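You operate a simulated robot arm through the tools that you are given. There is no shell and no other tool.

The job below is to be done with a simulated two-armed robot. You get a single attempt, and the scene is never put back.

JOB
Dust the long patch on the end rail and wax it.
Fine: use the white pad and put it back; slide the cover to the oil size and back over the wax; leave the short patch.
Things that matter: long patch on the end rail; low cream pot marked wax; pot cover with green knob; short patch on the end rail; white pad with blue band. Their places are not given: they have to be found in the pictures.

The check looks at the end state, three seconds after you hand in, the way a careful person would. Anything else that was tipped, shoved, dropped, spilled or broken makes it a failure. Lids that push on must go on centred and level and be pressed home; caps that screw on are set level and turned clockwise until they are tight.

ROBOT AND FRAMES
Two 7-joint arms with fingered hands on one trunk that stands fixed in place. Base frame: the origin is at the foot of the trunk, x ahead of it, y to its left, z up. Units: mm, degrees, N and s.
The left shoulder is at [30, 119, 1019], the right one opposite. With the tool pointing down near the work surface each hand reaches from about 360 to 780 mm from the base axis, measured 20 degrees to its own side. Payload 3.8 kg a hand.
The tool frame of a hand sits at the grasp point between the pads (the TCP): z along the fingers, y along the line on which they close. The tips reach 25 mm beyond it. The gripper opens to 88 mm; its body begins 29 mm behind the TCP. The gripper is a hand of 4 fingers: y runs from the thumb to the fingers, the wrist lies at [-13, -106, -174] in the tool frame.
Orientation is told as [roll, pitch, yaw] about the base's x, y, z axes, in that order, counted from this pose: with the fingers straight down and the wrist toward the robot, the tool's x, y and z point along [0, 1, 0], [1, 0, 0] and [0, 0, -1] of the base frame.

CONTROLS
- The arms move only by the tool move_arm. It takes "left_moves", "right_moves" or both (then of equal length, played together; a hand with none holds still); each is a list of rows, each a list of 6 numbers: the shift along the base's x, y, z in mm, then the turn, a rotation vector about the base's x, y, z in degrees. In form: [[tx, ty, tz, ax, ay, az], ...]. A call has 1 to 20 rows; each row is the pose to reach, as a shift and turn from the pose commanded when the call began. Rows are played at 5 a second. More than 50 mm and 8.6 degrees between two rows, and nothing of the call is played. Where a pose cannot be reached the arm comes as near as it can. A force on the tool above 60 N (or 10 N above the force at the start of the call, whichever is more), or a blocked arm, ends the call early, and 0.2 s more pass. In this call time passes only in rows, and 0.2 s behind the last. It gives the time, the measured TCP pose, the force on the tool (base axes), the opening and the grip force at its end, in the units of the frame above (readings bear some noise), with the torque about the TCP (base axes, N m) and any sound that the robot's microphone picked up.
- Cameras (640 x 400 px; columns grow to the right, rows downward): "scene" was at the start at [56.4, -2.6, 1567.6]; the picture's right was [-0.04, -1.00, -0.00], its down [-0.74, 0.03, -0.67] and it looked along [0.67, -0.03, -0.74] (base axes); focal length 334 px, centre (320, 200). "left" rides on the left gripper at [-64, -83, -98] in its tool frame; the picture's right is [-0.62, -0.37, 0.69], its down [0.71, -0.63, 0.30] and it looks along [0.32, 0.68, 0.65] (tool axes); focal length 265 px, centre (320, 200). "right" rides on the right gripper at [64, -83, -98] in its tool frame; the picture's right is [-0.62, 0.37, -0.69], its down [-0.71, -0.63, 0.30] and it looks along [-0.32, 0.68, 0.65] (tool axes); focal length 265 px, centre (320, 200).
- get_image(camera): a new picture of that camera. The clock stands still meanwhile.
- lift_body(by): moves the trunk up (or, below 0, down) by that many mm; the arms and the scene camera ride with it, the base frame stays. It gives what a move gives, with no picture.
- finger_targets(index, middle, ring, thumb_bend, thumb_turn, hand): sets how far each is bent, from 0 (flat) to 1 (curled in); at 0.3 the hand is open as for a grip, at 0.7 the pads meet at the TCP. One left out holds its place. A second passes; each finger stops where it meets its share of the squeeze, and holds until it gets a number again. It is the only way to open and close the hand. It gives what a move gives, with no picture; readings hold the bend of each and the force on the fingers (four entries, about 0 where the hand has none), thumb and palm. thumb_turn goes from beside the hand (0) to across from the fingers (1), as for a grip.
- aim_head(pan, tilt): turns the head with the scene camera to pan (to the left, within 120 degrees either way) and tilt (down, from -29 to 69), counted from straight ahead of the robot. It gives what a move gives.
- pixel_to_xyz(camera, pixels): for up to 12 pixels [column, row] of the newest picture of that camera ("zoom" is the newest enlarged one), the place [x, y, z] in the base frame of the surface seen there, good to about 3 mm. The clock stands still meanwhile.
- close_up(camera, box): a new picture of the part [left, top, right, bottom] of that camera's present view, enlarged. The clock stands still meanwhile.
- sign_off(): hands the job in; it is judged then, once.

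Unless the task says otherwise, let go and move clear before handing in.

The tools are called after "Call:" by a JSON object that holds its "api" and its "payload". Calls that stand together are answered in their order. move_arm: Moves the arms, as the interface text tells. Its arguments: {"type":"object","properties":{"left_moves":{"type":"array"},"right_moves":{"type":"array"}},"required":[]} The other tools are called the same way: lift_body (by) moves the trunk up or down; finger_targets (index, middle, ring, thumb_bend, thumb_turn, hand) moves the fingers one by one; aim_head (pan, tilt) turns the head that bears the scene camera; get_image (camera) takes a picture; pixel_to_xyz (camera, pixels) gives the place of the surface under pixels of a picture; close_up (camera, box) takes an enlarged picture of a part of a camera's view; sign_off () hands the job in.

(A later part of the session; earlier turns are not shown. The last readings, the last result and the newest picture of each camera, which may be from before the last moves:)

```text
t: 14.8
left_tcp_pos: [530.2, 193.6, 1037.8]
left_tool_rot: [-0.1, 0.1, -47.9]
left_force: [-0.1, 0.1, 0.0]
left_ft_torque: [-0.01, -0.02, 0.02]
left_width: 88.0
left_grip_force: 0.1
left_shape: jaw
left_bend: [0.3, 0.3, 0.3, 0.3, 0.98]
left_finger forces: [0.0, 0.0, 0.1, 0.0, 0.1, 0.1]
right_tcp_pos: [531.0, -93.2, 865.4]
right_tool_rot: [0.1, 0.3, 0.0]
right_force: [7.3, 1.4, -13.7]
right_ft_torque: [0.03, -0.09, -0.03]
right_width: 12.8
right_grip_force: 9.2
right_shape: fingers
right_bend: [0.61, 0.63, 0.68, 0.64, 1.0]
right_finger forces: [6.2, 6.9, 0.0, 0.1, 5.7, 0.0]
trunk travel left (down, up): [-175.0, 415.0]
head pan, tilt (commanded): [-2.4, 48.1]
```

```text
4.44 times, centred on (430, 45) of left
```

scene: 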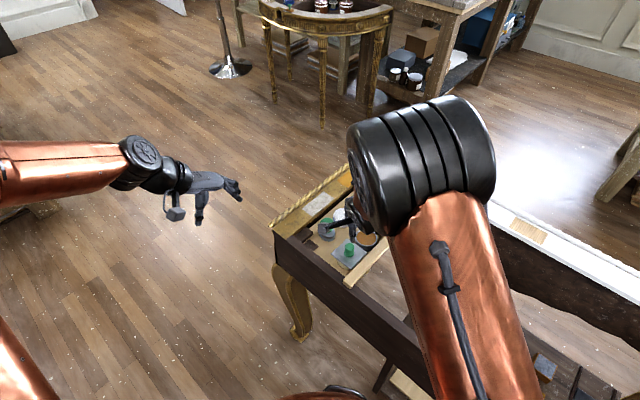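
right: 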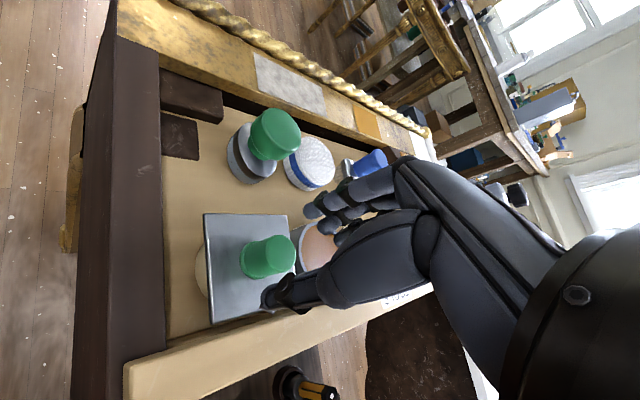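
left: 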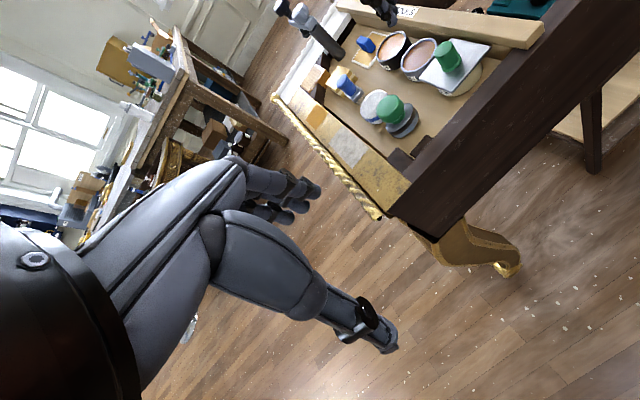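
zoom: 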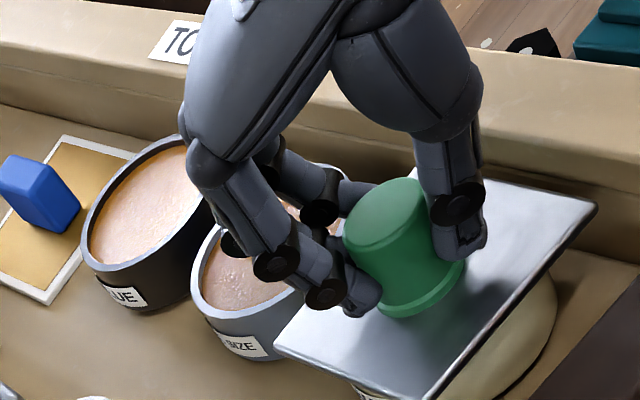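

Lifting 4 mm gave a 13.7 N downward pull and the plate did not rise, so the cover is held down and meant to slide. I'll go back down and slide a short way toward the oil size pot, watching the forces.

Call:
{"api": "move_arm", "payload": {"right_moves": [[0, 0, -2, 0, 0, 0], [0, 0, -4, 0, 0, 0], [3, -3, -4, 0, 0, 0], [6, -6, -4, 0, 0, 0]]}}

Call:
{"api": "close_up", "payload": {"camera": "left", "box": [360, 0, 500, 90]}}

```text
t: 15.8
left_tcp_pos: [527.8, 193.6, 1038.8]
left_tool_rot: [0.0, 0.0, -47.9]
left_force: [0.5, 0.3, -0.8]
left_ft_torque: [-0.02, -0.01, -0.01]
left_width: 87.9
left_grip_force: 0.0
left_shape: jaw
left_bend: [0.3, 0.3, 0.3, 0.3, 0.98]
left_finger forces: [0.0, 0.0, 0.1, 0.0, 0.1, 0.1]
right_tcp_pos: [536.7, -99.2, 862.4]
right_tool_rot: [-0.1, -0.1, 0.1]
right_force: [4.2, 4.6, 1.8]
right_ft_torque: [0.09, -0.05, 0.02]
right_width: 12.6
right_grip_force: 11.1
right_shape: fingers
right_bend: [0.71, 0.63, 0.68, 0.64, 1.0]
right_finger forces: [6.8, 6.6, 0.0, 0.0, 8.5, 0.1]
trunk travel left (down, up): [-175.0, 415.0]
head pan, tilt (commanded): [-2.4, 48.1]
```

```text
4.44 times, centred on (430, 45) of left
```

zoom: 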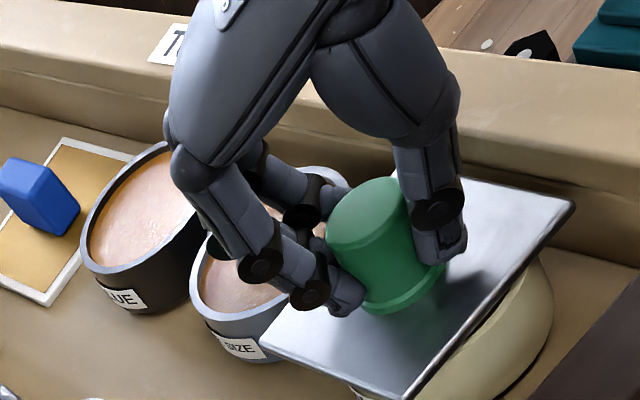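

The cover slides with about 5 N of drag and the pots stay put. I'll keep sliding along the same line in small steps.

Call:
{"api": "move_arm", "payload": {"right_moves": [[3, -3, 0, 0, 0, 0], [6, -6, 0, 0, 0, 0], [9, -9, 0, 0, 0, 0], [12, -12, 0, 0, 0, 0], [15, -15, 0, 0, 0, 0], [18, -18, 0, 0, 0, 0]]}}

Call:
{"api": "close_up", "payload": {"camera": "left", "box": [350, 0, 490, 90]}}

```text
t: 17.2
left_tcp_pos: [527.4, 194.4, 1038.1]
left_tool_rot: [-0.1, 0.0, -48.0]
left_force: [0.0, 0.2, -0.7]
left_ft_torque: [-0.01, -0.02, 0.01]
left_width: 87.8
left_grip_force: 0.1
left_shape: jaw
left_bend: [0.3, 0.3, 0.3, 0.3, 0.98]
left_finger forces: [0.1, 0.1, 0.0, 0.0, 0.0, 0.0]
right_tcp_pos: [554.7, -117.1, 862.2]
right_tool_rot: [0.0, -0.1, 0.0]
right_force: [5.3, 4.1, 3.4]
right_ft_torque: [0.12, -0.06, 0.03]
right_width: 12.3
right_grip_force: 11.7
right_shape: fingers
right_bend: [0.71, 0.63, 0.68, 0.64, 1.0]
right_finger forces: [7.4, 6.8, 0.1, 0.0, 8.5, 0.1]
trunk travel left (down, up): [-175.0, 415.0]
head pan, tilt (commanded): [-2.4, 48.1]
```

```text
4.44 times, centred on (420, 45) of left
```

zoom: 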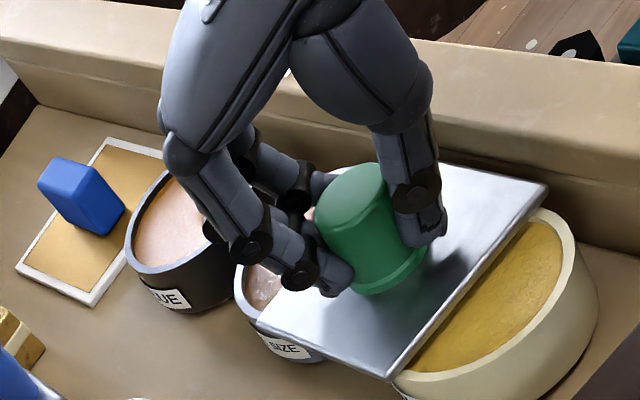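

The wax is being uncovered and the forces stay low. I'll slide on toward the oil size pot.

Call:
{"api": "move_arm", "payload": {"right_moves": [[3, -3, 0, 0, 0, 0], [6, -6, 0, 0, 0, 0], [9, -9, 0, 0, 0, 0], [12, -12, 0, 0, 0, 0], [15, -15, 0, 0, 0, 0], [18, -18, 0, 0, 0, 0], [21, -21, 0, 0, 0, 0], [24, -24, 0, 0, 0, 0]]}}

Call:
{"api": "close_up", "payload": {"camera": "left", "box": [350, 0, 490, 90]}}

```text
t: 19.0
left_tcp_pos: [526.7, 193.0, 1039.5]
left_tool_rot: [0.0, -0.1, -48.1]
left_force: [-0.4, 0.0, -0.8]
left_ft_torque: [0.0, -0.01, 0.0]
left_width: 87.6
left_grip_force: 0.1
left_shape: jaw
left_bend: [0.3, 0.3, 0.3, 0.3, 0.98]
left_finger forces: [0.0, 0.1, 0.0, 0.1, 0.0, 0.0]
right_tcp_pos: [577.6, -141.8, 861.8]
right_tool_rot: [0.0, -0.2, 0.0]
right_force: [4.0, 5.3, 7.7]
right_ft_torque: [0.06, -0.08, 0.02]
right_width: 12.2
right_grip_force: 11.6
right_shape: fingers
right_bend: [0.71, 0.63, 0.68, 0.64, 1.0]
right_finger forces: [7.3, 7.0, 0.0, 0.1, 8.9, 0.0]
trunk travel left (down, up): [-175.0, 415.0]
head pan, tilt (commanded): [-2.4, 48.1]
```

```text
4.44 times, centred on (420, 45) of left
```

zoom: 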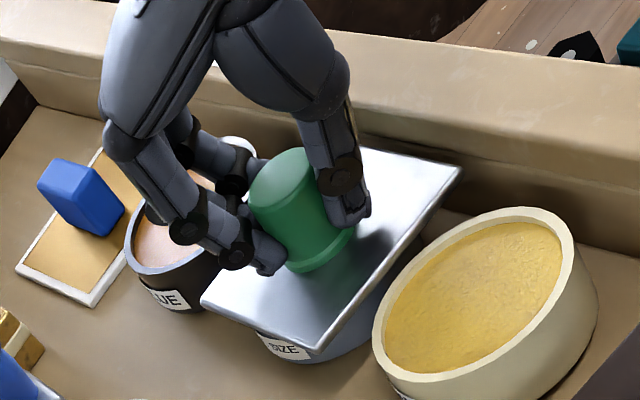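

The wax pot is fully open and the plate sits over the oil size pot. I'll measure plate corners, knob, wax surface and rim from this zoom.

Call:
{"api": "pixel_to_xyz", "payload": {"camera": "zoom", "pixels": [[455, 170], [210, 300], [320, 347], [365, 152], [280, 170], [470, 300], [520, 215], [572, 250], [385, 340], [410, 290], [540, 350], [450, 375]]}}

Call:
{"api": "pixel_to_xyz", "payload": {"camera": "zoom", "pixels": [[500, 230], [560, 245], [390, 350], [445, 370], [550, 310], [380, 325], [420, 260], [470, 220], [300, 355], [375, 320], [250, 150], [190, 300]]}}

```text
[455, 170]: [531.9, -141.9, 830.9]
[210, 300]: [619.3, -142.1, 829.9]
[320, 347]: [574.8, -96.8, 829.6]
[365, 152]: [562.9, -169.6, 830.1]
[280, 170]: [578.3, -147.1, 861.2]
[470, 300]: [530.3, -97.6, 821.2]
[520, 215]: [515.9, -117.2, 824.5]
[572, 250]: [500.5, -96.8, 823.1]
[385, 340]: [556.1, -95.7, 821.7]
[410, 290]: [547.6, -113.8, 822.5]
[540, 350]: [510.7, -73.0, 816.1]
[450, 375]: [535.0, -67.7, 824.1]
```

```text
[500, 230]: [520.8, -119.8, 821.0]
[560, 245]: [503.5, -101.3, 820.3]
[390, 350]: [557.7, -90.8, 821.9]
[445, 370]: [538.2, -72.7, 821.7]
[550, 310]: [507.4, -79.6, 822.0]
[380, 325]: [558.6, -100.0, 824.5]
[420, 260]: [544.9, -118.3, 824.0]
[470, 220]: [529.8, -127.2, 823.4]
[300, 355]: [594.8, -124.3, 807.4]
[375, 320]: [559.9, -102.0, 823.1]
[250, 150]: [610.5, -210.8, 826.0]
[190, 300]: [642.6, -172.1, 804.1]
```

The plate is centred at about (576,-142) and the oil size pot at (582,-149), so it needs about 8 mm more. I'll slide the rest of the way, easing the downward push a little.

Call:
{"api": "move_arm", "payload": {"right_moves": [[2, -2, 0.5, 0, 0, 0], [4, -4, 1, 0, 0, 0], [6, -6, 1, 0, 0, 0]]}}

Call:
{"api": "close_up", "payload": {"camera": "left", "box": [350, 0, 490, 90]}}

```text
t: 19.8
left_tcp_pos: [528.2, 194.2, 1038.7]
left_tool_rot: [-0.1, 0.0, -48.1]
left_force: [0.8, 0.2, -0.4]
left_ft_torque: [0.0, 0.02, 0.0]
left_width: 87.7
left_grip_force: 0.2
left_shape: jaw
left_bend: [0.3, 0.3, 0.3, 0.3, 0.98]
left_finger forces: [0.1, 0.0, 0.1, 0.0, 0.1, 0.0]
right_tcp_pos: [583.6, -146.0, 862.7]
right_tool_rot: [0.0, 0.1, 0.1]
right_force: [5.1, 4.7, 2.3]
right_ft_torque: [0.1, -0.03, 0.05]
right_width: 12.1
right_grip_force: 11.7
right_shape: fingers
right_bend: [0.71, 0.63, 0.68, 0.64, 1.0]
right_finger forces: [7.3, 7.0, 0.0, 0.0, 8.4, 0.1]
trunk travel left (down, up): [-175.0, 415.0]
head pan, tilt (commanded): [-2.4, 48.1]
```

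```text
4.44 times, centred on (420, 45) of left
```

zoom: 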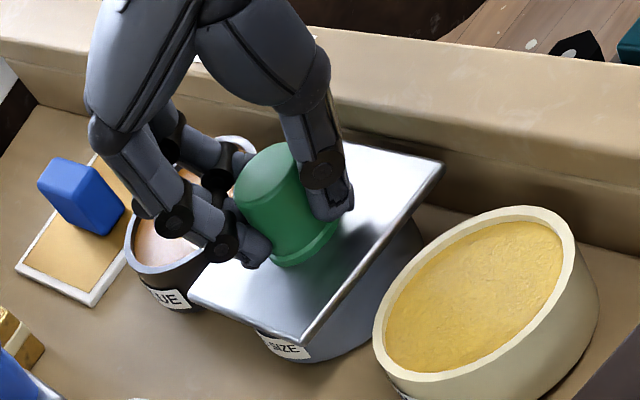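

The cover now sits over the oil size pot. I'll open the fingers part way and rise straight up.

Call:
{"api": "finger_targets", "payload": {"hand": "right", "index": 0.5, "middle": 0.5, "ring": 0.5, "thumb_bend": 0.5}}

Call:
{"api": "move_arm", "payload": {"right_moves": [[0, 0, 15, 0, 0, 0], [0, 0, 45, 0, 0, 0], [0, 0, 80, 0, 0, 0]]}}

Call:
{"api": "close_up", "payload": {"camera": "left", "box": [330, 0, 500, 110]}}

Call:
{"api": "get_image", "payload": {"camera": "right"}}

```text
t: 20.8
left_tcp_pos: [528.1, 193.9, 1039.2]
left_tool_rot: [0.0, 0.0, -48.0]
left_force: [-0.4, -0.8, 1.0]
left_ft_torque: [0.01, 0.0, -0.03]
left_width: 88.0
left_grip_force: 0.1
left_shape: jaw
left_bend: [0.3, 0.3, 0.3, 0.3, 0.98]
left_finger forces: [0.0, 0.0, 0.0, 0.0, 0.0, 0.1]
right_tcp_pos: [584.8, -147.9, 862.1]
right_tool_rot: [0.0, 0.1, 0.1]
right_force: [0.4, -0.1, -0.4]
right_ft_torque: [0.02, 0.0, 0.05]
right_width: 40.8
right_grip_force: 0.1
right_shape: fingers
right_bend: [0.5, 0.5, 0.5, 0.5, 1.0]
right_finger forces: [0.0, 0.1, 0.0, 0.0, 0.1, 0.0]
trunk travel left (down, up): [-175.0, 415.0]
head pan, tilt (commanded): [-2.4, 48.1]
```

```text
t: 21.6
left_tcp_pos: [526.5, 193.3, 1039.9]
left_tool_rot: [0.1, 0.1, -48.0]
left_force: [-0.1, 0.0, -0.2]
left_ft_torque: [-0.02, 0.01, 0.0]
left_width: 87.7
left_grip_force: 0.0
left_shape: jaw
left_bend: [0.3, 0.3, 0.3, 0.3, 0.98]
left_finger forces: [0.0, 0.0, 0.0, 0.1, 0.1, 0.1]
right_tcp_pos: [581.8, -148.1, 943.4]
right_tool_rot: [0.0, -0.2, 0.0]
right_force: [0.1, 0.2, 0.5]
right_ft_torque: [-0.03, 0.02, 0.01]
right_width: 41.0
right_grip_force: 0.0
right_shape: fingers
right_bend: [0.5, 0.5, 0.5, 0.5, 1.0]
right_finger forces: [0.1, 0.0, 0.0, 0.1, 0.0, 0.0]
trunk travel left (down, up): [-175.0, 415.0]
head pan, tilt (commanded): [-2.4, 48.1]
```

```text
3.64 times, centred on (415, 55) of left
```

zoom: 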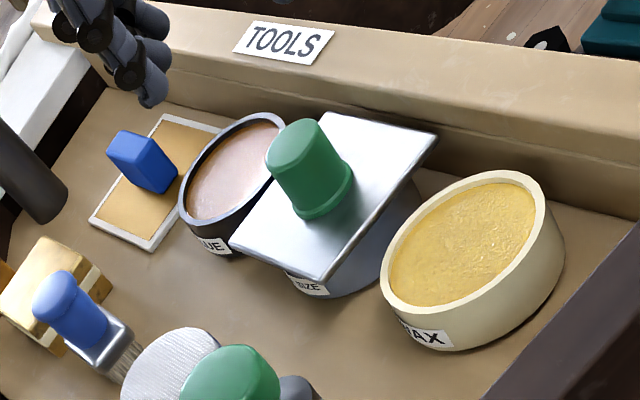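

```text
taken
```

right: 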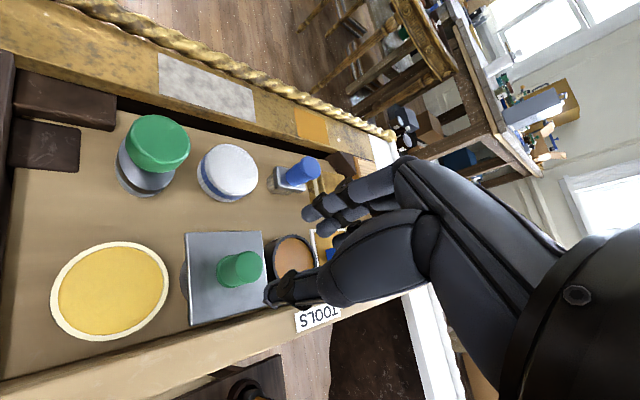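

The cover stands on the oil size pot and the wax is open. I'll zoom the right view to measure the pad, the wax opening and the rail and rope.

Call:
{"api": "close_up", "payload": {"camera": "right", "box": [110, 100, 330, 240]}}

Call:
{"api": "pixel_to_xyz", "payload": {"camera": "right", "pixels": [[60, 290], [162, 290], [110, 250], [110, 332], [54, 290], [168, 290], [110, 244], [110, 339], [235, 262], [188, 240], [265, 300], [190, 323]]}}

```text
2.86 times, centred on (220, 170) of right
```

zoom: 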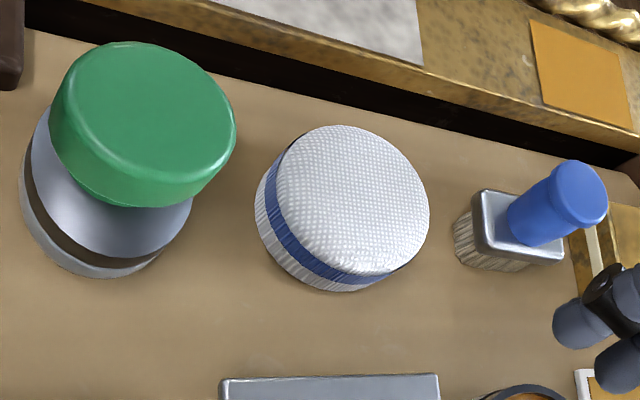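

```text
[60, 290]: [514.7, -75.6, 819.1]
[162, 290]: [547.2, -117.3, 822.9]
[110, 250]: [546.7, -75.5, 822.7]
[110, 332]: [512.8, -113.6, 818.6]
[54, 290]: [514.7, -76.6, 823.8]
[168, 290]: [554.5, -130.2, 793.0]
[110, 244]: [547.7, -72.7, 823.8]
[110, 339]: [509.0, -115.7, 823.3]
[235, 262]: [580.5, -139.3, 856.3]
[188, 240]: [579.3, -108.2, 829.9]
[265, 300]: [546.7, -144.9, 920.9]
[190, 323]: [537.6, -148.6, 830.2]
```

Next I'll measure the pad's top edge points and neighbours in this zoom.

Call:
{"api": "pixel_to_xyz", "payload": {"camera": "zoom", "pixels": [[350, 200], [340, 130], [424, 210], [370, 268], [282, 190], [400, 155], [410, 250], [262, 230], [350, 288], [300, 270], [475, 200], [440, 230]]}}

Call:
{"api": "pixel_to_xyz", "payload": {"camera": "zoom", "pixels": [[140, 110], [230, 110], [60, 110], [140, 190], [190, 215], [25, 190], [475, 265], [485, 195], [450, 85], [410, 65], [600, 10], [560, 5]]}}

```text
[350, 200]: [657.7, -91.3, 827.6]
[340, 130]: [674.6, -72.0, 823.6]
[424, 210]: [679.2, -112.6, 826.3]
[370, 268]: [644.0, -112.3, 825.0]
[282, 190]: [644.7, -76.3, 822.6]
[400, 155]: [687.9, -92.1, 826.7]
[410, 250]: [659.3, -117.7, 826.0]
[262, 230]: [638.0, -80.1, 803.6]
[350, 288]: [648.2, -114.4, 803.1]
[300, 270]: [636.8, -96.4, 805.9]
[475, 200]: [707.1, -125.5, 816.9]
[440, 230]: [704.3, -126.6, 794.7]
```

```text
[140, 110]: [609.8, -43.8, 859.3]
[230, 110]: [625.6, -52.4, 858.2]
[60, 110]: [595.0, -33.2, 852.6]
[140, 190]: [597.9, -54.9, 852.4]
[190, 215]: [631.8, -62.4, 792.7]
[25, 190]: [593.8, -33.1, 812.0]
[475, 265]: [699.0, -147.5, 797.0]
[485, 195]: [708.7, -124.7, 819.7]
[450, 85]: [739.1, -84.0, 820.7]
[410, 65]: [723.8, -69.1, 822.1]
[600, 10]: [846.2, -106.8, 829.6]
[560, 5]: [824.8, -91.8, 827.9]
```

The pad is about 52 mm across, centred near (662,-93.5) and 32 mm tall; the wax lies at z 821 in a pot with an inner radius of about 26. I'll bring the right hand above the pad, turned 42 degrees so it closes across the free gap, and open it to about 70 mm.

Call:
{"api": "move_arm", "payload": {"right_moves": [[13, 9, 0, 0, 0, 7], [26, 18, 0, 0, 0, 14], [40, 27, 0, 0, 0, 21], [53, 36, 0, 0, 0, 28], [66, 45, 0, 0, 0, 35], [79, 55, -5, 0, 0, 42]]}}

Call:
{"api": "finger_targets", "payload": {"hand": "right", "index": 0.38, "middle": 0.38, "ring": 0.38, "thumb_bend": 0.38}}

Call:
{"api": "get_image", "payload": {"camera": "right"}}

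Call:
{"api": "close_up", "payload": {"camera": "left", "box": [300, 0, 480, 120]}}

```text
t: 23.0
left_tcp_pos: [527.9, 192.3, 1038.0]
left_tool_rot: [0.0, -0.1, -48.0]
left_force: [0.5, -0.9, -0.5]
left_ft_torque: [0.03, 0.02, -0.01]
left_width: 87.7
left_grip_force: 0.1
left_shape: jaw
left_bend: [0.3, 0.3, 0.3, 0.3, 0.98]
left_finger forces: [0.1, 0.1, 0.1, 0.0, 0.0, 0.1]
right_tcp_pos: [663.4, -91.7, 936.5]
right_tool_rot: [0.1, 0.0, 42.2]
right_force: [-0.9, 0.1, -0.1]
right_ft_torque: [0.01, 0.01, 0.02]
right_width: 41.0
right_grip_force: 0.1
right_shape: fingers
right_bend: [0.5, 0.5, 0.5, 0.5, 1.0]
right_finger forces: [0.0, 0.0, 0.1, 0.1, 0.0, 0.0]
trunk travel left (down, up): [-175.0, 415.0]
head pan, tilt (commanded): [-2.4, 48.1]
```

```text
t: 24.0
left_tcp_pos: [527.3, 193.6, 1039.1]
left_tool_rot: [0.0, 0.0, -48.0]
left_force: [-1.4, 0.1, 1.0]
left_ft_torque: [-0.03, 0.02, 0.0]
left_width: 88.0
left_grip_force: 0.1
left_shape: jaw
left_bend: [0.3, 0.3, 0.3, 0.3, 0.98]
left_finger forces: [0.0, 0.0, 0.0, 0.1, 0.0, 0.0]
right_tcp_pos: [664.6, -92.2, 937.0]
right_tool_rot: [0.0, 0.0, 42.1]
right_force: [-0.2, 0.0, 0.3]
right_ft_torque: [-0.04, -0.01, 0.02]
right_width: 67.3
right_grip_force: 0.1
right_shape: fingers
right_bend: [0.38, 0.38, 0.38, 0.38, 0.99]
right_finger forces: [0.1, 0.0, 0.0, 0.1, 0.0, 0.0]
trunk travel left (down, up): [-175.0, 415.0]
head pan, tilt (commanded): [-2.4, 48.1]
```

```text
taken
```

right: 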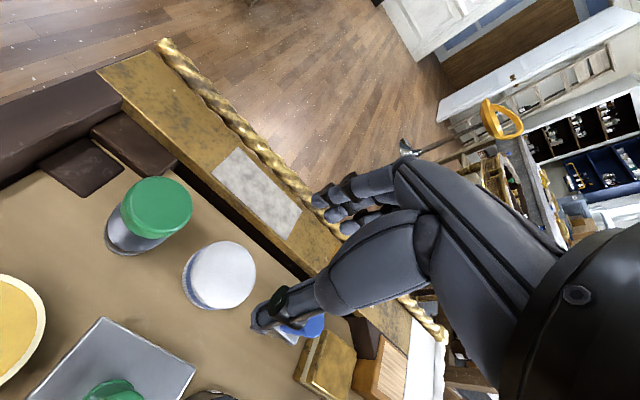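

```text
3.33 times, centred on (390, 60) of left
```

zoom: 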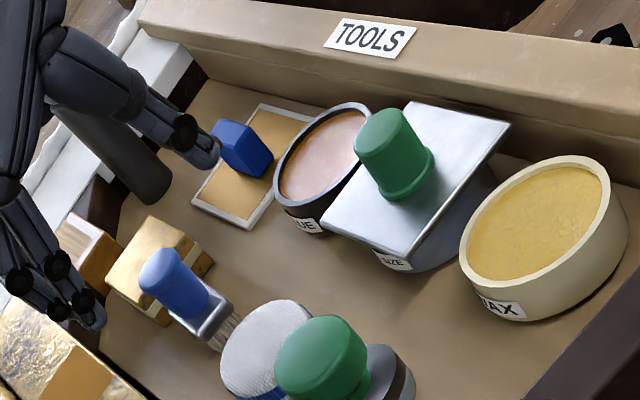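

The hand hangs above the pad; I'll refine the pad's centre from this closer right view around (220,275) and check clearances near the thumb.

Call:
{"api": "close_up", "payload": {"camera": "right", "box": [160, 200, 340, 320]}}

Call:
{"api": "pixel_to_xyz", "payload": {"camera": "right", "pixels": [[222, 275], [222, 242], [254, 275], [222, 307], [192, 270], [185, 280], [205, 307], [205, 250], [243, 295], [243, 252], [267, 211], [232, 173]]}}

```text
3.33 times, centred on (250, 260) of right
```

zoom: 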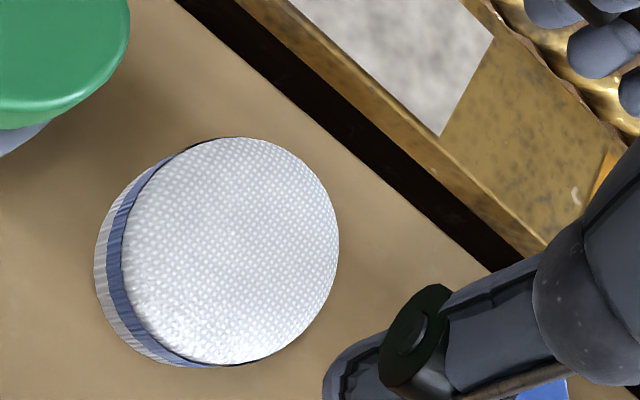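

```text
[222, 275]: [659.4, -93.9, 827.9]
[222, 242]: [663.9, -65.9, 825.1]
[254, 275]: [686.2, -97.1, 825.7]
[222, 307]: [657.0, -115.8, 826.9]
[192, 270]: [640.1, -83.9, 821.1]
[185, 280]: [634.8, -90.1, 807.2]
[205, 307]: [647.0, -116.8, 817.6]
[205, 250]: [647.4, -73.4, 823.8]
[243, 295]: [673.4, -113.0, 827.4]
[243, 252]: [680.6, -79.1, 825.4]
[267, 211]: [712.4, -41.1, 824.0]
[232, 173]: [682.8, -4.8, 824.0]
```

The pad centre comes out at about (661.5,-92). I'll lower the hand to just above the pad and look from both cameras before going around it.

Call:
{"api": "move_arm", "payload": {"right_moves": [[-1, 0, -30, 0, 0, 0], [-2.5, 0, -62, 0, 0, 0]]}}

Call:
{"api": "close_up", "payload": {"camera": "left", "box": [320, 50, 440, 130]}}

Call:
{"api": "get_image", "payload": {"camera": "right"}}

```text
t: 24.6
left_tcp_pos: [528.1, 193.2, 1038.4]
left_tool_rot: [0.1, 0.0, -48.0]
left_force: [0.3, -0.9, -1.0]
left_ft_torque: [0.01, -0.01, 0.02]
left_width: 87.8
left_grip_force: 0.1
left_shape: jaw
left_bend: [0.3, 0.3, 0.3, 0.3, 0.98]
left_finger forces: [0.1, 0.1, 0.0, 0.0, 0.1, 0.0]
right_tcp_pos: [661.3, -93.3, 876.2]
right_tool_rot: [-0.1, 0.0, 42.0]
right_force: [-0.1, -0.4, 0.9]
right_ft_torque: [0.02, 0.01, -0.02]
right_width: 67.4
right_grip_force: 0.1
right_shape: fingers
right_bend: [0.38, 0.38, 0.38, 0.38, 0.99]
right_finger forces: [0.1, 0.0, 0.0, 0.0, 0.1, 0.1]
trunk travel left (down, up): [-175.0, 415.0]
head pan, tilt (commanded): [-2.4, 48.1]
```

```text
5.00 times, centred on (380, 90) of left
```

zoom: 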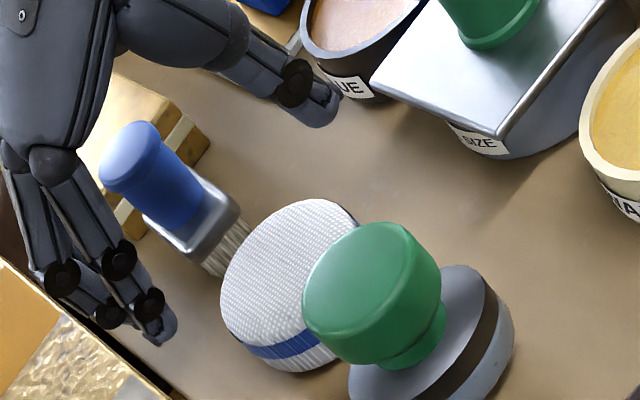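

```text
taken
```

right: 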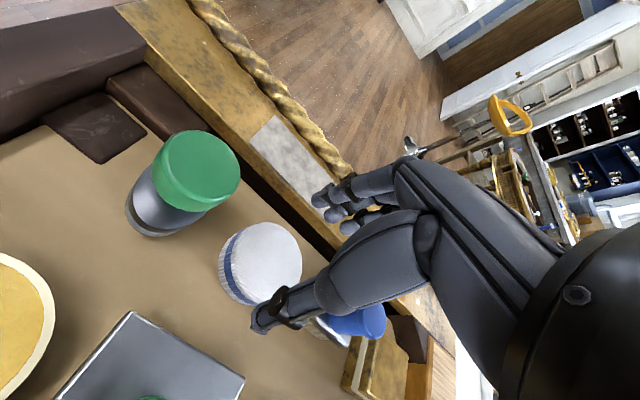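

The fingers hang on the rail side of the pad and the thumb on the pot side. I'll measure the fingertip positions to be sure they will pass the rail edge and the brush when going down.

Call:
{"api": "pixel_to_xyz", "payload": {"camera": "zoom", "pixels": [[165, 338], [150, 305], [110, 320], [118, 262], [62, 280], [318, 115], [295, 85], [85, 345], [150, 385], [60, 310], [160, 360], [180, 320]]}}

Call:
{"api": "close_up", "payload": {"camera": "right", "box": [220, 140, 400, 340]}}

```text
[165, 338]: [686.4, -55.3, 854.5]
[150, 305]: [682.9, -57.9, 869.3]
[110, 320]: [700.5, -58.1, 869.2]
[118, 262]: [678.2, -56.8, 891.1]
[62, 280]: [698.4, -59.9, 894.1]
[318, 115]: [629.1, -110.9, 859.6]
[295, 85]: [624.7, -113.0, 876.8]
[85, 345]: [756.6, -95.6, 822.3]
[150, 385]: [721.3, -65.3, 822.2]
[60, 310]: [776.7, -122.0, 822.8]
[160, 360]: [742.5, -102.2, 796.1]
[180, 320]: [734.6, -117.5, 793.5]
```

```text
2.00 times, centred on (310, 240) of right
```

zoom: 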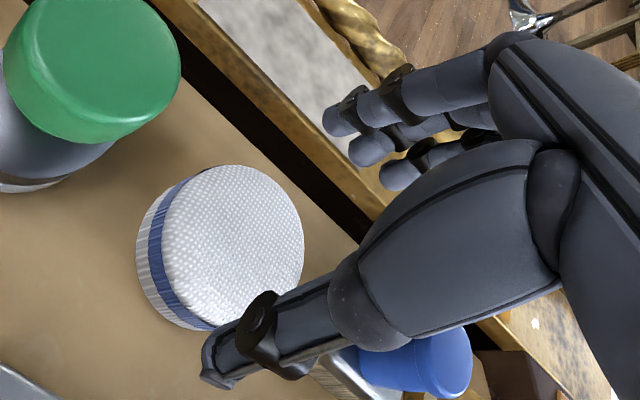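

Finger outer surfaces are near n=454 against the rail edge at 460, a thin margin. I'll narrow the fingers slightly, bias 1 mm off the rail, and descend in two steps.

Call:
{"api": "finger_targets", "payload": {"hand": "right", "index": 0.405, "middle": 0.405, "ring": 0.405}}

Call:
{"api": "move_arm", "payload": {"right_moves": [[-1, 0, -12, 0, 0, 0], [-1, 0, -24, 0, 0, 0]]}}

Call:
{"api": "close_up", "payload": {"camera": "left", "box": [320, 50, 440, 130]}}

Call:
{"api": "close_up", "payload": {"camera": "right", "box": [220, 140, 400, 340]}}

```text
t: 25.6
left_tcp_pos: [527.8, 193.5, 1038.6]
left_tool_rot: [-0.1, 0.0, -48.0]
left_force: [0.4, -0.3, -0.7]
left_ft_torque: [-0.01, 0.0, -0.01]
left_width: 87.9
left_grip_force: 0.2
left_shape: jaw
left_bend: [0.3, 0.3, 0.3, 0.3, 0.98]
left_finger forces: [0.0, 0.0, 0.0, 0.0, 0.0, 0.0]
right_tcp_pos: [661.6, -91.2, 875.6]
right_tool_rot: [0.0, 0.0, 42.0]
right_force: [0.3, -1.1, -0.6]
right_ft_torque: [-0.05, 0.0, 0.0]
right_width: 65.5
right_grip_force: 0.1
right_shape: fingers
right_bend: [0.4, 0.4, 0.4, 0.38, 0.99]
right_finger forces: [0.0, 0.1, 0.0, 0.1, 0.0, 0.1]
trunk travel left (down, up): [-175.0, 415.0]
head pan, tilt (commanded): [-2.4, 48.1]
```

```text
t: 26.2
left_tcp_pos: [527.2, 192.9, 1039.7]
left_tool_rot: [0.0, 0.0, -48.0]
left_force: [-0.1, -0.9, -0.8]
left_ft_torque: [0.03, -0.02, -0.03]
left_width: 87.5
left_grip_force: 0.1
left_shape: jaw
left_bend: [0.3, 0.3, 0.3, 0.3, 0.98]
left_finger forces: [0.1, 0.0, 0.0, 0.0, 0.0, 0.0]
right_tcp_pos: [661.0, -91.5, 851.5]
right_tool_rot: [-0.1, -0.1, 42.0]
right_force: [-0.2, 0.0, 0.4]
right_ft_torque: [0.0, 0.02, 0.02]
right_width: 65.3
right_grip_force: 0.1
right_shape: fingers
right_bend: [0.4, 0.4, 0.4, 0.38, 0.99]
right_finger forces: [0.1, 0.0, 0.0, 0.0, 0.1, 0.0]
trunk travel left (down, up): [-175.0, 415.0]
head pan, tilt (commanded): [-2.4, 48.1]
```

```text
5.00 times, centred on (380, 90) of left
```

zoom: 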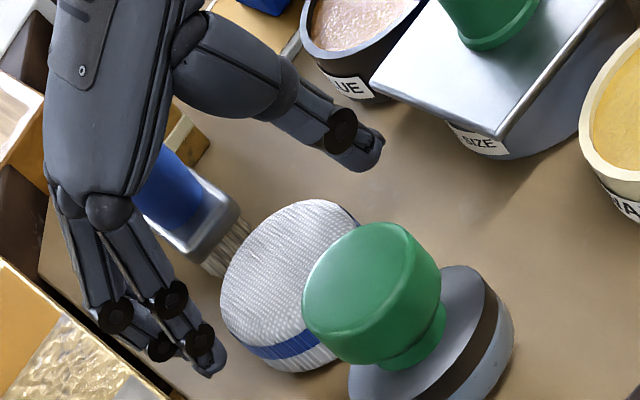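

```text
2.00 times, centred on (310, 240) of right
```

zoom: 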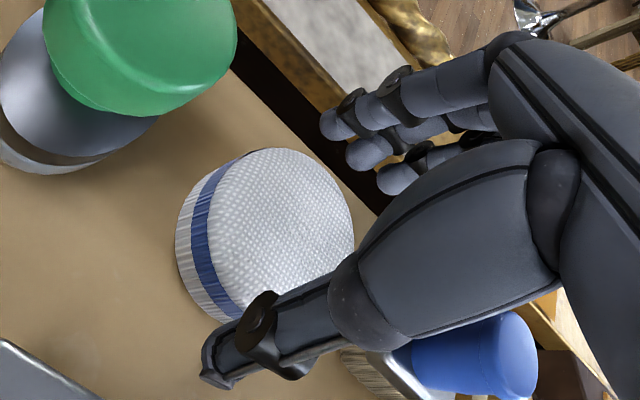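

The fingers clear the rail, brush and duster. I'll go down the last 17 mm to z 834 and check.

Call:
{"api": "move_arm", "payload": {"right_moves": [[0, -0.5, -9, 0, 0, 0], [0, -0.5, -17.5, 0, 0, 0]]}}

Call:
{"api": "close_up", "payload": {"camera": "left", "box": [320, 50, 440, 130]}}

Call:
{"api": "close_up", "payload": {"camera": "right", "box": [220, 140, 400, 340]}}

```text
t: 26.8
left_tcp_pos: [527.6, 193.3, 1038.3]
left_tool_rot: [0.0, 0.0, -47.9]
left_force: [0.2, -0.7, -1.3]
left_ft_torque: [0.0, -0.02, -0.02]
left_width: 87.9
left_grip_force: 0.1
left_shape: jaw
left_bend: [0.3, 0.3, 0.3, 0.3, 0.98]
left_finger forces: [0.1, 0.0, 0.0, 0.1, 0.0, 0.0]
right_tcp_pos: [660.8, -91.6, 833.4]
right_tool_rot: [0.0, 0.1, 41.9]
right_force: [0.0, 0.1, 0.6]
right_ft_torque: [-0.01, 0.02, -0.01]
right_width: 65.6
right_grip_force: 0.0
right_shape: fingers
right_bend: [0.4, 0.4, 0.4, 0.38, 0.99]
right_finger forces: [0.0, 0.0, 0.0, 0.0, 0.0, 0.1]
trunk travel left (down, up): [-175.0, 415.0]
head pan, tilt (commanded): [-2.4, 48.1]
```

```text
5.00 times, centred on (380, 90) of left
```

zoom: 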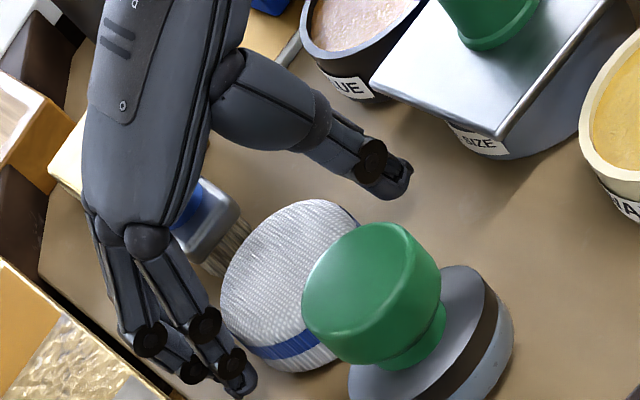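

```text
2.00 times, centred on (310, 240) of right
```

zoom: 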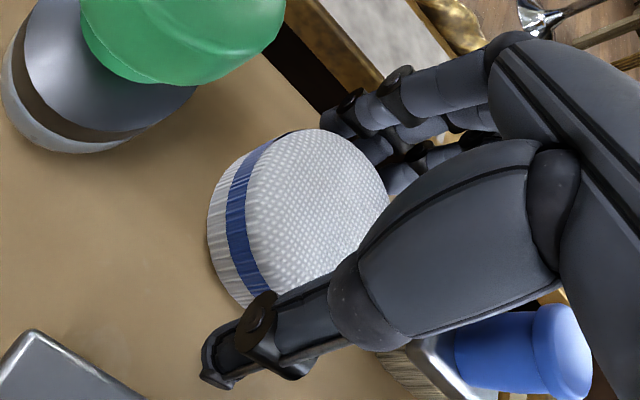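

The hand straddles the pad evenly at z 833.5. I'll close in two steps with index, middle and thumb, keeping the ring finger where it is.

Call:
{"api": "finger_targets", "payload": {"hand": "right", "index": 0.46, "middle": 0.46, "thumb_bend": 0.46}}

Call:
{"api": "finger_targets", "payload": {"hand": "right", "index": 0.54, "middle": 0.54, "thumb_bend": 0.54}}

Call:
{"api": "close_up", "payload": {"camera": "right", "box": [220, 140, 400, 340]}}

Call:
{"api": "close_up", "payload": {"camera": "left", "box": [320, 50, 440, 130]}}

```text
t: 27.8
left_tcp_pos: [527.9, 193.8, 1039.5]
left_tool_rot: [0.0, 0.1, -48.0]
left_force: [0.0, -0.1, 0.0]
left_ft_torque: [0.01, -0.02, 0.0]
left_width: 87.9
left_grip_force: 0.1
left_shape: jaw
left_bend: [0.3, 0.3, 0.3, 0.3, 0.98]
left_finger forces: [0.1, 0.0, 0.1, 0.0, 0.0, 0.0]
right_tcp_pos: [659.7, -93.1, 833.1]
right_tool_rot: [0.0, 0.0, 42.1]
right_force: [1.0, -0.4, -0.1]
right_ft_torque: [-0.03, 0.0, -0.02]
right_width: 51.0
right_grip_force: 0.2
right_shape: fingers
right_bend: [0.46, 0.46, 0.4, 0.46, 0.99]
right_finger forces: [0.0, 0.1, 0.0, 0.0, 0.0, 0.0]
trunk travel left (down, up): [-175.0, 415.0]
head pan, tilt (commanded): [-2.4, 48.1]
```

```text
t: 28.8
left_tcp_pos: [527.5, 193.2, 1038.6]
left_tool_rot: [0.0, 0.0, -47.9]
left_force: [0.6, -0.7, 0.5]
left_ft_torque: [0.01, -0.02, -0.03]
left_width: 87.8
left_grip_force: 0.1
left_shape: jaw
left_bend: [0.3, 0.3, 0.3, 0.3, 0.98]
left_finger forces: [0.0, 0.1, 0.0, 0.0, 0.0, 0.1]
right_tcp_pos: [659.8, -92.2, 834.2]
right_tool_rot: [0.0, 0.0, 42.0]
right_force: [-0.4, -0.5, 1.5]
right_ft_torque: [0.02, -0.05, 0.01]
right_width: 46.3
right_grip_force: 6.6
right_shape: fingers
right_bend: [0.49, 0.49, 0.4, 0.47, 1.0]
right_finger forces: [2.9, 3.6, 0.1, 0.0, 6.3, 0.0]
trunk travel left (down, up): [-175.0, 415.0]
head pan, tilt (commanded): [-2.4, 48.1]
```

```text
2.00 times, centred on (310, 240) of right
```

zoom: 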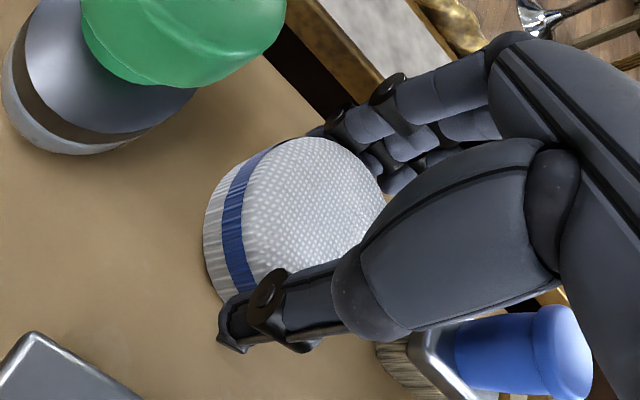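

```text
5.00 times, centred on (380, 90) of left
```

zoom: 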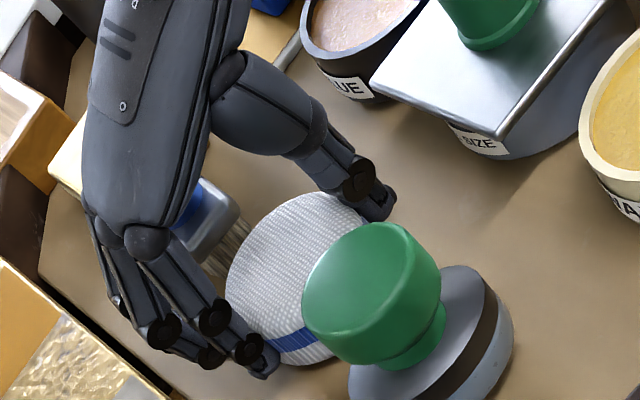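

The pad is gripped evenly (index 2.9, middle 3.6, thumb 6.3 N). I'll firm the grip a little and lift it straight up 80 mm.

Call:
{"api": "finger_targets", "payload": {"hand": "right", "index": 0.57, "middle": 0.57, "thumb_bend": 0.57}}

Call:
{"api": "move_arm", "payload": {"right_moves": [[0, 0, 6, 0, 0, 0], [0, 0, 15, 0, 0, 0], [0, 0, 35, 0, 0, 0], [0, 0, 60, 0, 0, 0], [0, 0, 85, 0, 0, 0]]}}

Call:
{"api": "get_image", "payload": {"camera": "left"}}

Call:
{"api": "get_image", "payload": {"camera": "right"}}

```text
t: 29.8
left_tcp_pos: [527.3, 193.6, 1040.1]
left_tool_rot: [0.0, -0.1, -48.1]
left_force: [-0.4, -1.2, 0.5]
left_ft_torque: [0.05, -0.02, -0.02]
left_width: 88.0
left_grip_force: 0.0
left_shape: jaw
left_bend: [0.3, 0.3, 0.3, 0.3, 0.98]
left_finger forces: [0.0, 0.1, 0.0, 0.0, 0.0, 0.0]
right_tcp_pos: [659.8, -91.5, 833.2]
right_tool_rot: [0.0, 0.0, 42.0]
right_force: [0.6, 0.7, 1.4]
right_ft_torque: [0.04, -0.06, 0.0]
right_width: 45.5
right_grip_force: 8.2
right_shape: fingers
right_bend: [0.5, 0.5, 0.4, 0.47, 1.0]
right_finger forces: [3.8, 4.5, 0.0, 0.0, 8.1, 0.1]
trunk travel left (down, up): [-175.0, 415.0]
head pan, tilt (commanded): [-2.4, 48.1]
```

```text
t: 31.0
left_tcp_pos: [526.8, 192.5, 1038.1]
left_tool_rot: [0.0, 0.0, -48.0]
left_force: [-0.5, -0.1, -0.5]
left_ft_torque: [0.0, 0.0, 0.0]
left_width: 87.8
left_grip_force: 0.1
left_shape: jaw
left_bend: [0.3, 0.3, 0.3, 0.3, 0.98]
left_finger forces: [0.0, 0.0, 0.0, 0.0, 0.0, 0.0]
right_tcp_pos: [658.9, -90.8, 918.6]
right_tool_rot: [0.2, 0.0, 42.0]
right_force: [0.6, -0.8, -0.3]
right_ft_torque: [0.0, -0.01, -0.03]
right_width: 45.7
right_grip_force: 7.5
right_shape: fingers
right_bend: [0.5, 0.51, 0.4, 0.48, 1.0]
right_finger forces: [3.4, 4.3, 0.0, 0.0, 8.1, 0.1]
trunk travel left (down, up): [-175.0, 415.0]
head pan, tilt (commanded): [-2.4, 48.1]
```

```text
taken
```

left: 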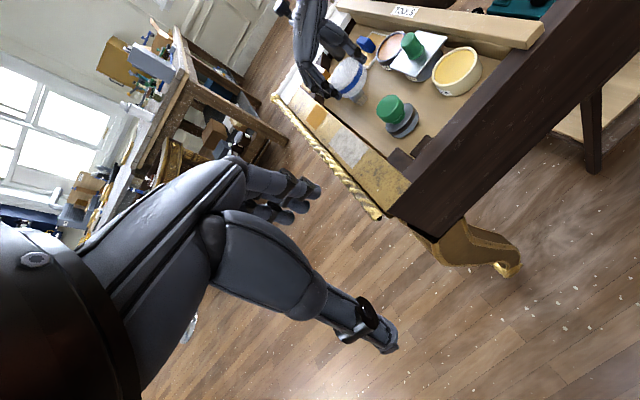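

```text
taken
```

right: 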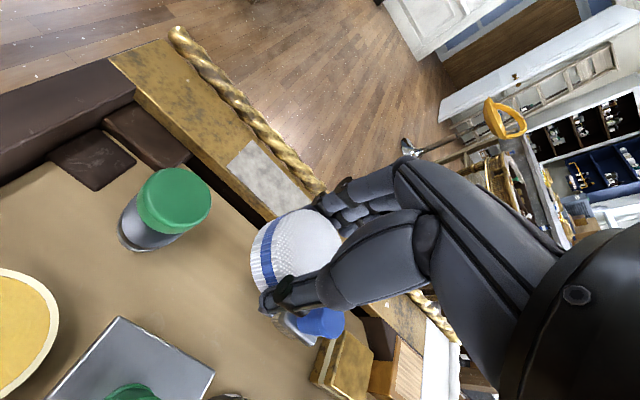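

The pad came up with the hand. I'll zoom to see how level it hangs.

Call:
{"api": "close_up", "payload": {"camera": "left", "box": [280, 20, 400, 120]}}

Call:
{"api": "close_up", "payload": {"camera": "right", "box": [220, 170, 400, 340]}}

```text
4.00 times, centred on (340, 70) of left
```

zoom: 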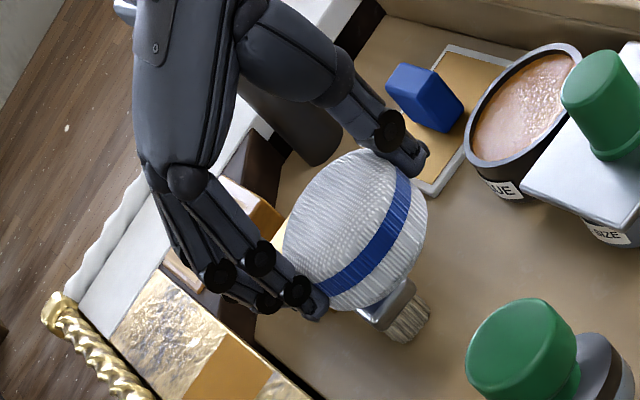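

```text
2.35 times, centred on (310, 255) of right
```

zoom: 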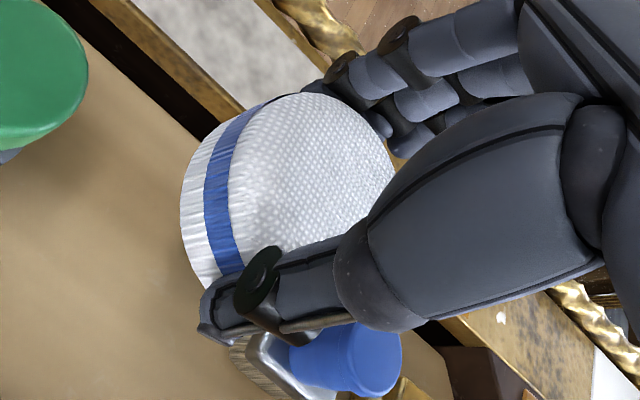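

The pad hangs nearly level with its bottom about 40 mm below the TCP. I'll carry it over the near end of the long patch while turning the hand back to about 10 degrees yaw.

Call:
{"api": "move_arm", "payload": {"right_moves": [[5, 23, 0, 0, 0, -8], [10, 46, 0, 0, 0, -16], [15, 70, 0, 0, 0, -24], [20.5, 93, 0, 0, 0, -32], [20.5, 93, -15, 0, 0, -32], [20.5, 93, -30, 0, 0, -32]]}}

Call:
{"api": "get_image", "payload": {"camera": "left"}}

Call:
{"api": "get_image", "payload": {"camera": "right"}}

Call:
{"api": "get_image", "payload": {"camera": "scene"}}

```text
t: 32.4
left_tcp_pos: [528.2, 194.1, 1038.3]
left_tool_rot: [0.0, 0.1, -48.0]
left_force: [0.9, 0.3, 0.2]
left_ft_torque: [-0.02, -0.01, 0.04]
left_width: 87.5
left_grip_force: 0.1
left_shape: jaw
left_bend: [0.3, 0.3, 0.3, 0.3, 0.98]
left_finger forces: [0.1, 0.1, 0.0, 0.0, 0.0, 0.0]
right_tcp_pos: [679.0, -0.6, 886.9]
right_tool_rot: [-0.1, 0.1, 10.0]
right_force: [0.6, 0.6, -0.7]
right_ft_torque: [-0.03, 0.01, -0.01]
right_width: 45.1
right_grip_force: 8.0
right_shape: fingers
right_bend: [0.5, 0.51, 0.4, 0.48, 1.0]
right_finger forces: [3.4, 4.2, 0.0, 0.1, 8.0, 0.1]
trunk travel left (down, up): [-175.0, 415.0]
head pan, tilt (commanded): [-2.4, 48.1]
```

```text
taken
```

left: 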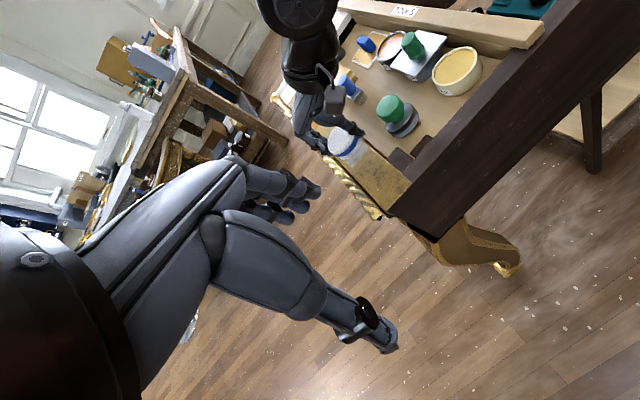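

```text
taken
```

right: 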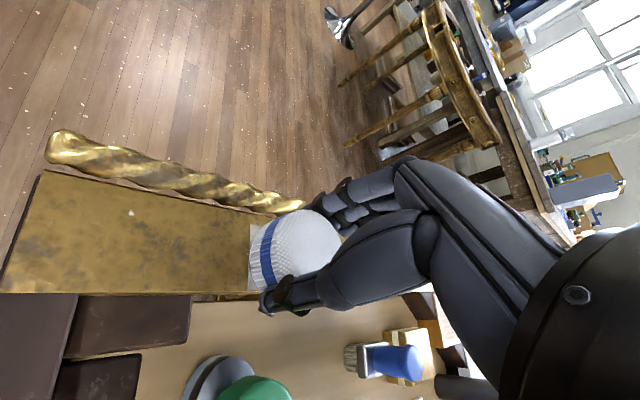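

```text
taken
```

scene: 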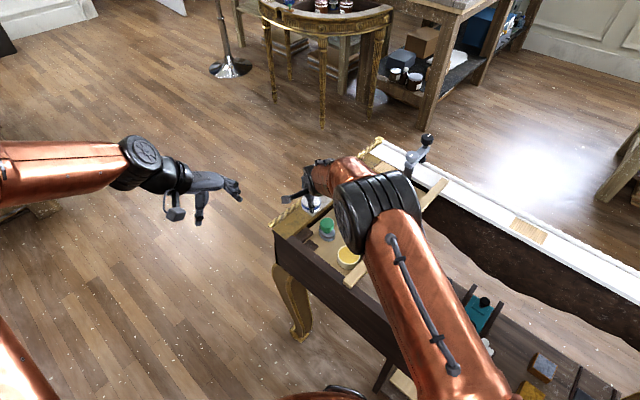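

The pad hovers over the near end of the patch. I'll zoom the left view to check height above the rail and clearance to the rope.

Call:
{"api": "close_up", "payload": {"camera": "left", "box": [280, 80, 420, 220]}}

Call:
{"api": "close_up", "payload": {"camera": "right", "box": [220, 180, 380, 310]}}

```text
2.86 times, centred on (350, 150) of left
```

zoom: 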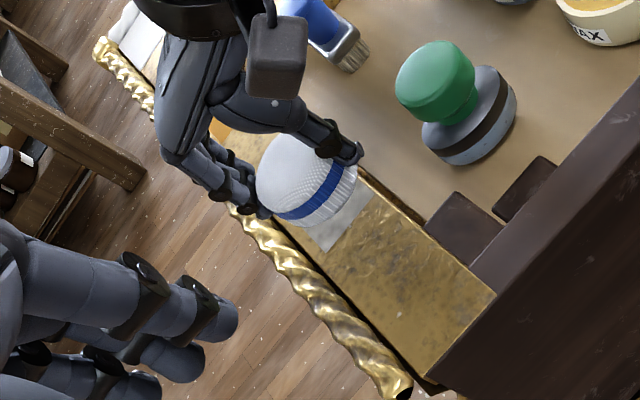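

```text
3.08 times, centred on (300, 245) of right
```

zoom: 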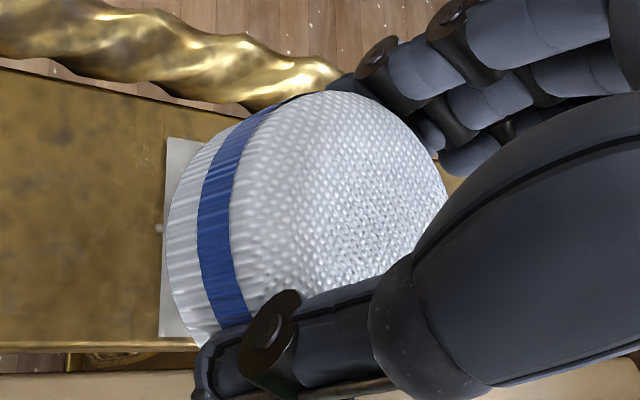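

There is about 20 mm between pad and rail. I'll lower to just above contact, then feel for the surface in small steps.

Call:
{"api": "move_arm", "payload": {"right_moves": [[0.5, 1, -10, 0, 0, 0], [0.5, 1, -18, 0, 0, 0], [0.5, 1, -20, 0, 0, 0]]}}

Call:
{"api": "move_arm", "payload": {"right_moves": [[0, 0, -1, 0, 0, 0], [0, 0, -2, 0, 0, 0]]}}

Call:
{"api": "close_up", "payload": {"camera": "left", "box": [310, 90, 400, 170]}}

```text
t: 33.2
left_tcp_pos: [527.2, 193.6, 1039.3]
left_tool_rot: [0.0, 0.0, -47.9]
left_force: [0.1, 0.5, 0.1]
left_ft_torque: [0.0, -0.01, -0.01]
left_width: 87.8
left_grip_force: 0.1
left_shape: jaw
left_bend: [0.3, 0.3, 0.3, 0.3, 0.98]
left_finger forces: [0.0, 0.1, 0.0, 0.1, 0.1, 0.0]
right_tcp_pos: [680.4, 1.6, 868.3]
right_tool_rot: [0.0, 0.1, 10.0]
right_force: [-0.2, -0.2, -0.4]
right_ft_torque: [-0.01, -0.02, 0.04]
right_width: 45.3
right_grip_force: 7.4
right_shape: fingers
right_bend: [0.5, 0.51, 0.4, 0.48, 1.0]
right_finger forces: [3.5, 4.1, 0.0, 0.1, 8.1, 0.0]
trunk travel left (down, up): [-175.0, 415.0]
head pan, tilt (commanded): [-2.4, 48.1]
```

```text
t: 33.8
left_tcp_pos: [528.5, 194.4, 1039.7]
left_tool_rot: [0.1, 0.0, -48.0]
left_force: [0.2, -0.9, -0.1]
left_ft_torque: [0.01, 0.0, 0.02]
left_width: 87.7
left_grip_force: 0.1
left_shape: jaw
left_bend: [0.3, 0.3, 0.3, 0.3, 0.98]
left_finger forces: [0.0, 0.0, 0.0, 0.1, 0.0, 0.0]
right_tcp_pos: [680.5, 0.9, 867.9]
right_tool_rot: [0.0, 0.0, 9.9]
right_force: [0.5, 0.4, -0.4]
right_ft_torque: [0.01, -0.03, 0.0]
right_width: 45.0
right_grip_force: 7.7
right_shape: fingers
right_bend: [0.5, 0.51, 0.4, 0.48, 1.0]
right_finger forces: [3.4, 4.1, 0.0, 0.0, 8.0, 0.0]
trunk travel left (down, up): [-175.0, 415.0]
head pan, tilt (commanded): [-2.4, 48.1]
```

```text
5.00 times, centred on (355, 130) of left
```

zoom: 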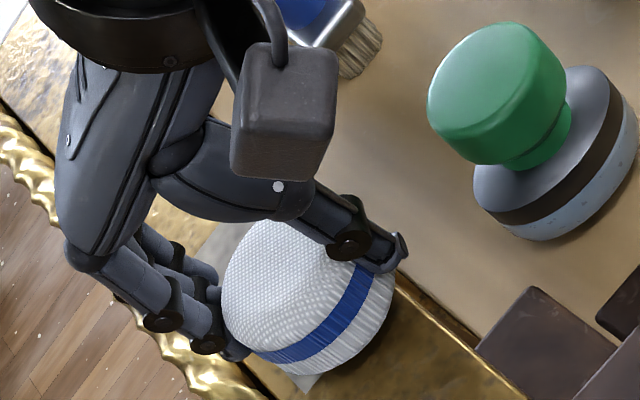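

No contact yet at z about 867. I'll go down further in 1 mm steps.

Call:
{"api": "move_arm", "payload": {"right_moves": [[0, 0, -1, 0, 0, 0], [0, 0, -2, 0, 0, 0]]}}

```text
t: 34.4
left_tcp_pos: [528.5, 193.1, 1039.4]
left_tool_rot: [-0.1, -0.1, -48.0]
left_force: [-0.9, -1.0, -0.8]
left_ft_torque: [0.0, -0.05, -0.04]
left_width: 88.1
left_grip_force: 0.0
left_shape: jaw
left_bend: [0.3, 0.3, 0.3, 0.3, 0.98]
left_finger forces: [0.0, 0.1, 0.0, 0.0, 0.1, 0.1]
right_tcp_pos: [681.0, 2.0, 864.8]
right_tool_rot: [0.0, 0.0, 9.9]
right_force: [0.8, 0.7, -1.0]
right_ft_torque: [0.01, 0.02, -0.03]
right_width: 45.3
right_grip_force: 7.5
right_shape: fingers
right_bend: [0.5, 0.51, 0.4, 0.48, 1.0]
right_finger forces: [3.4, 4.1, 0.0, 0.0, 8.0, 0.1]
trunk travel left (down, up): [-175.0, 415.0]
head pan, tilt (commanded): [-2.4, 48.1]
```

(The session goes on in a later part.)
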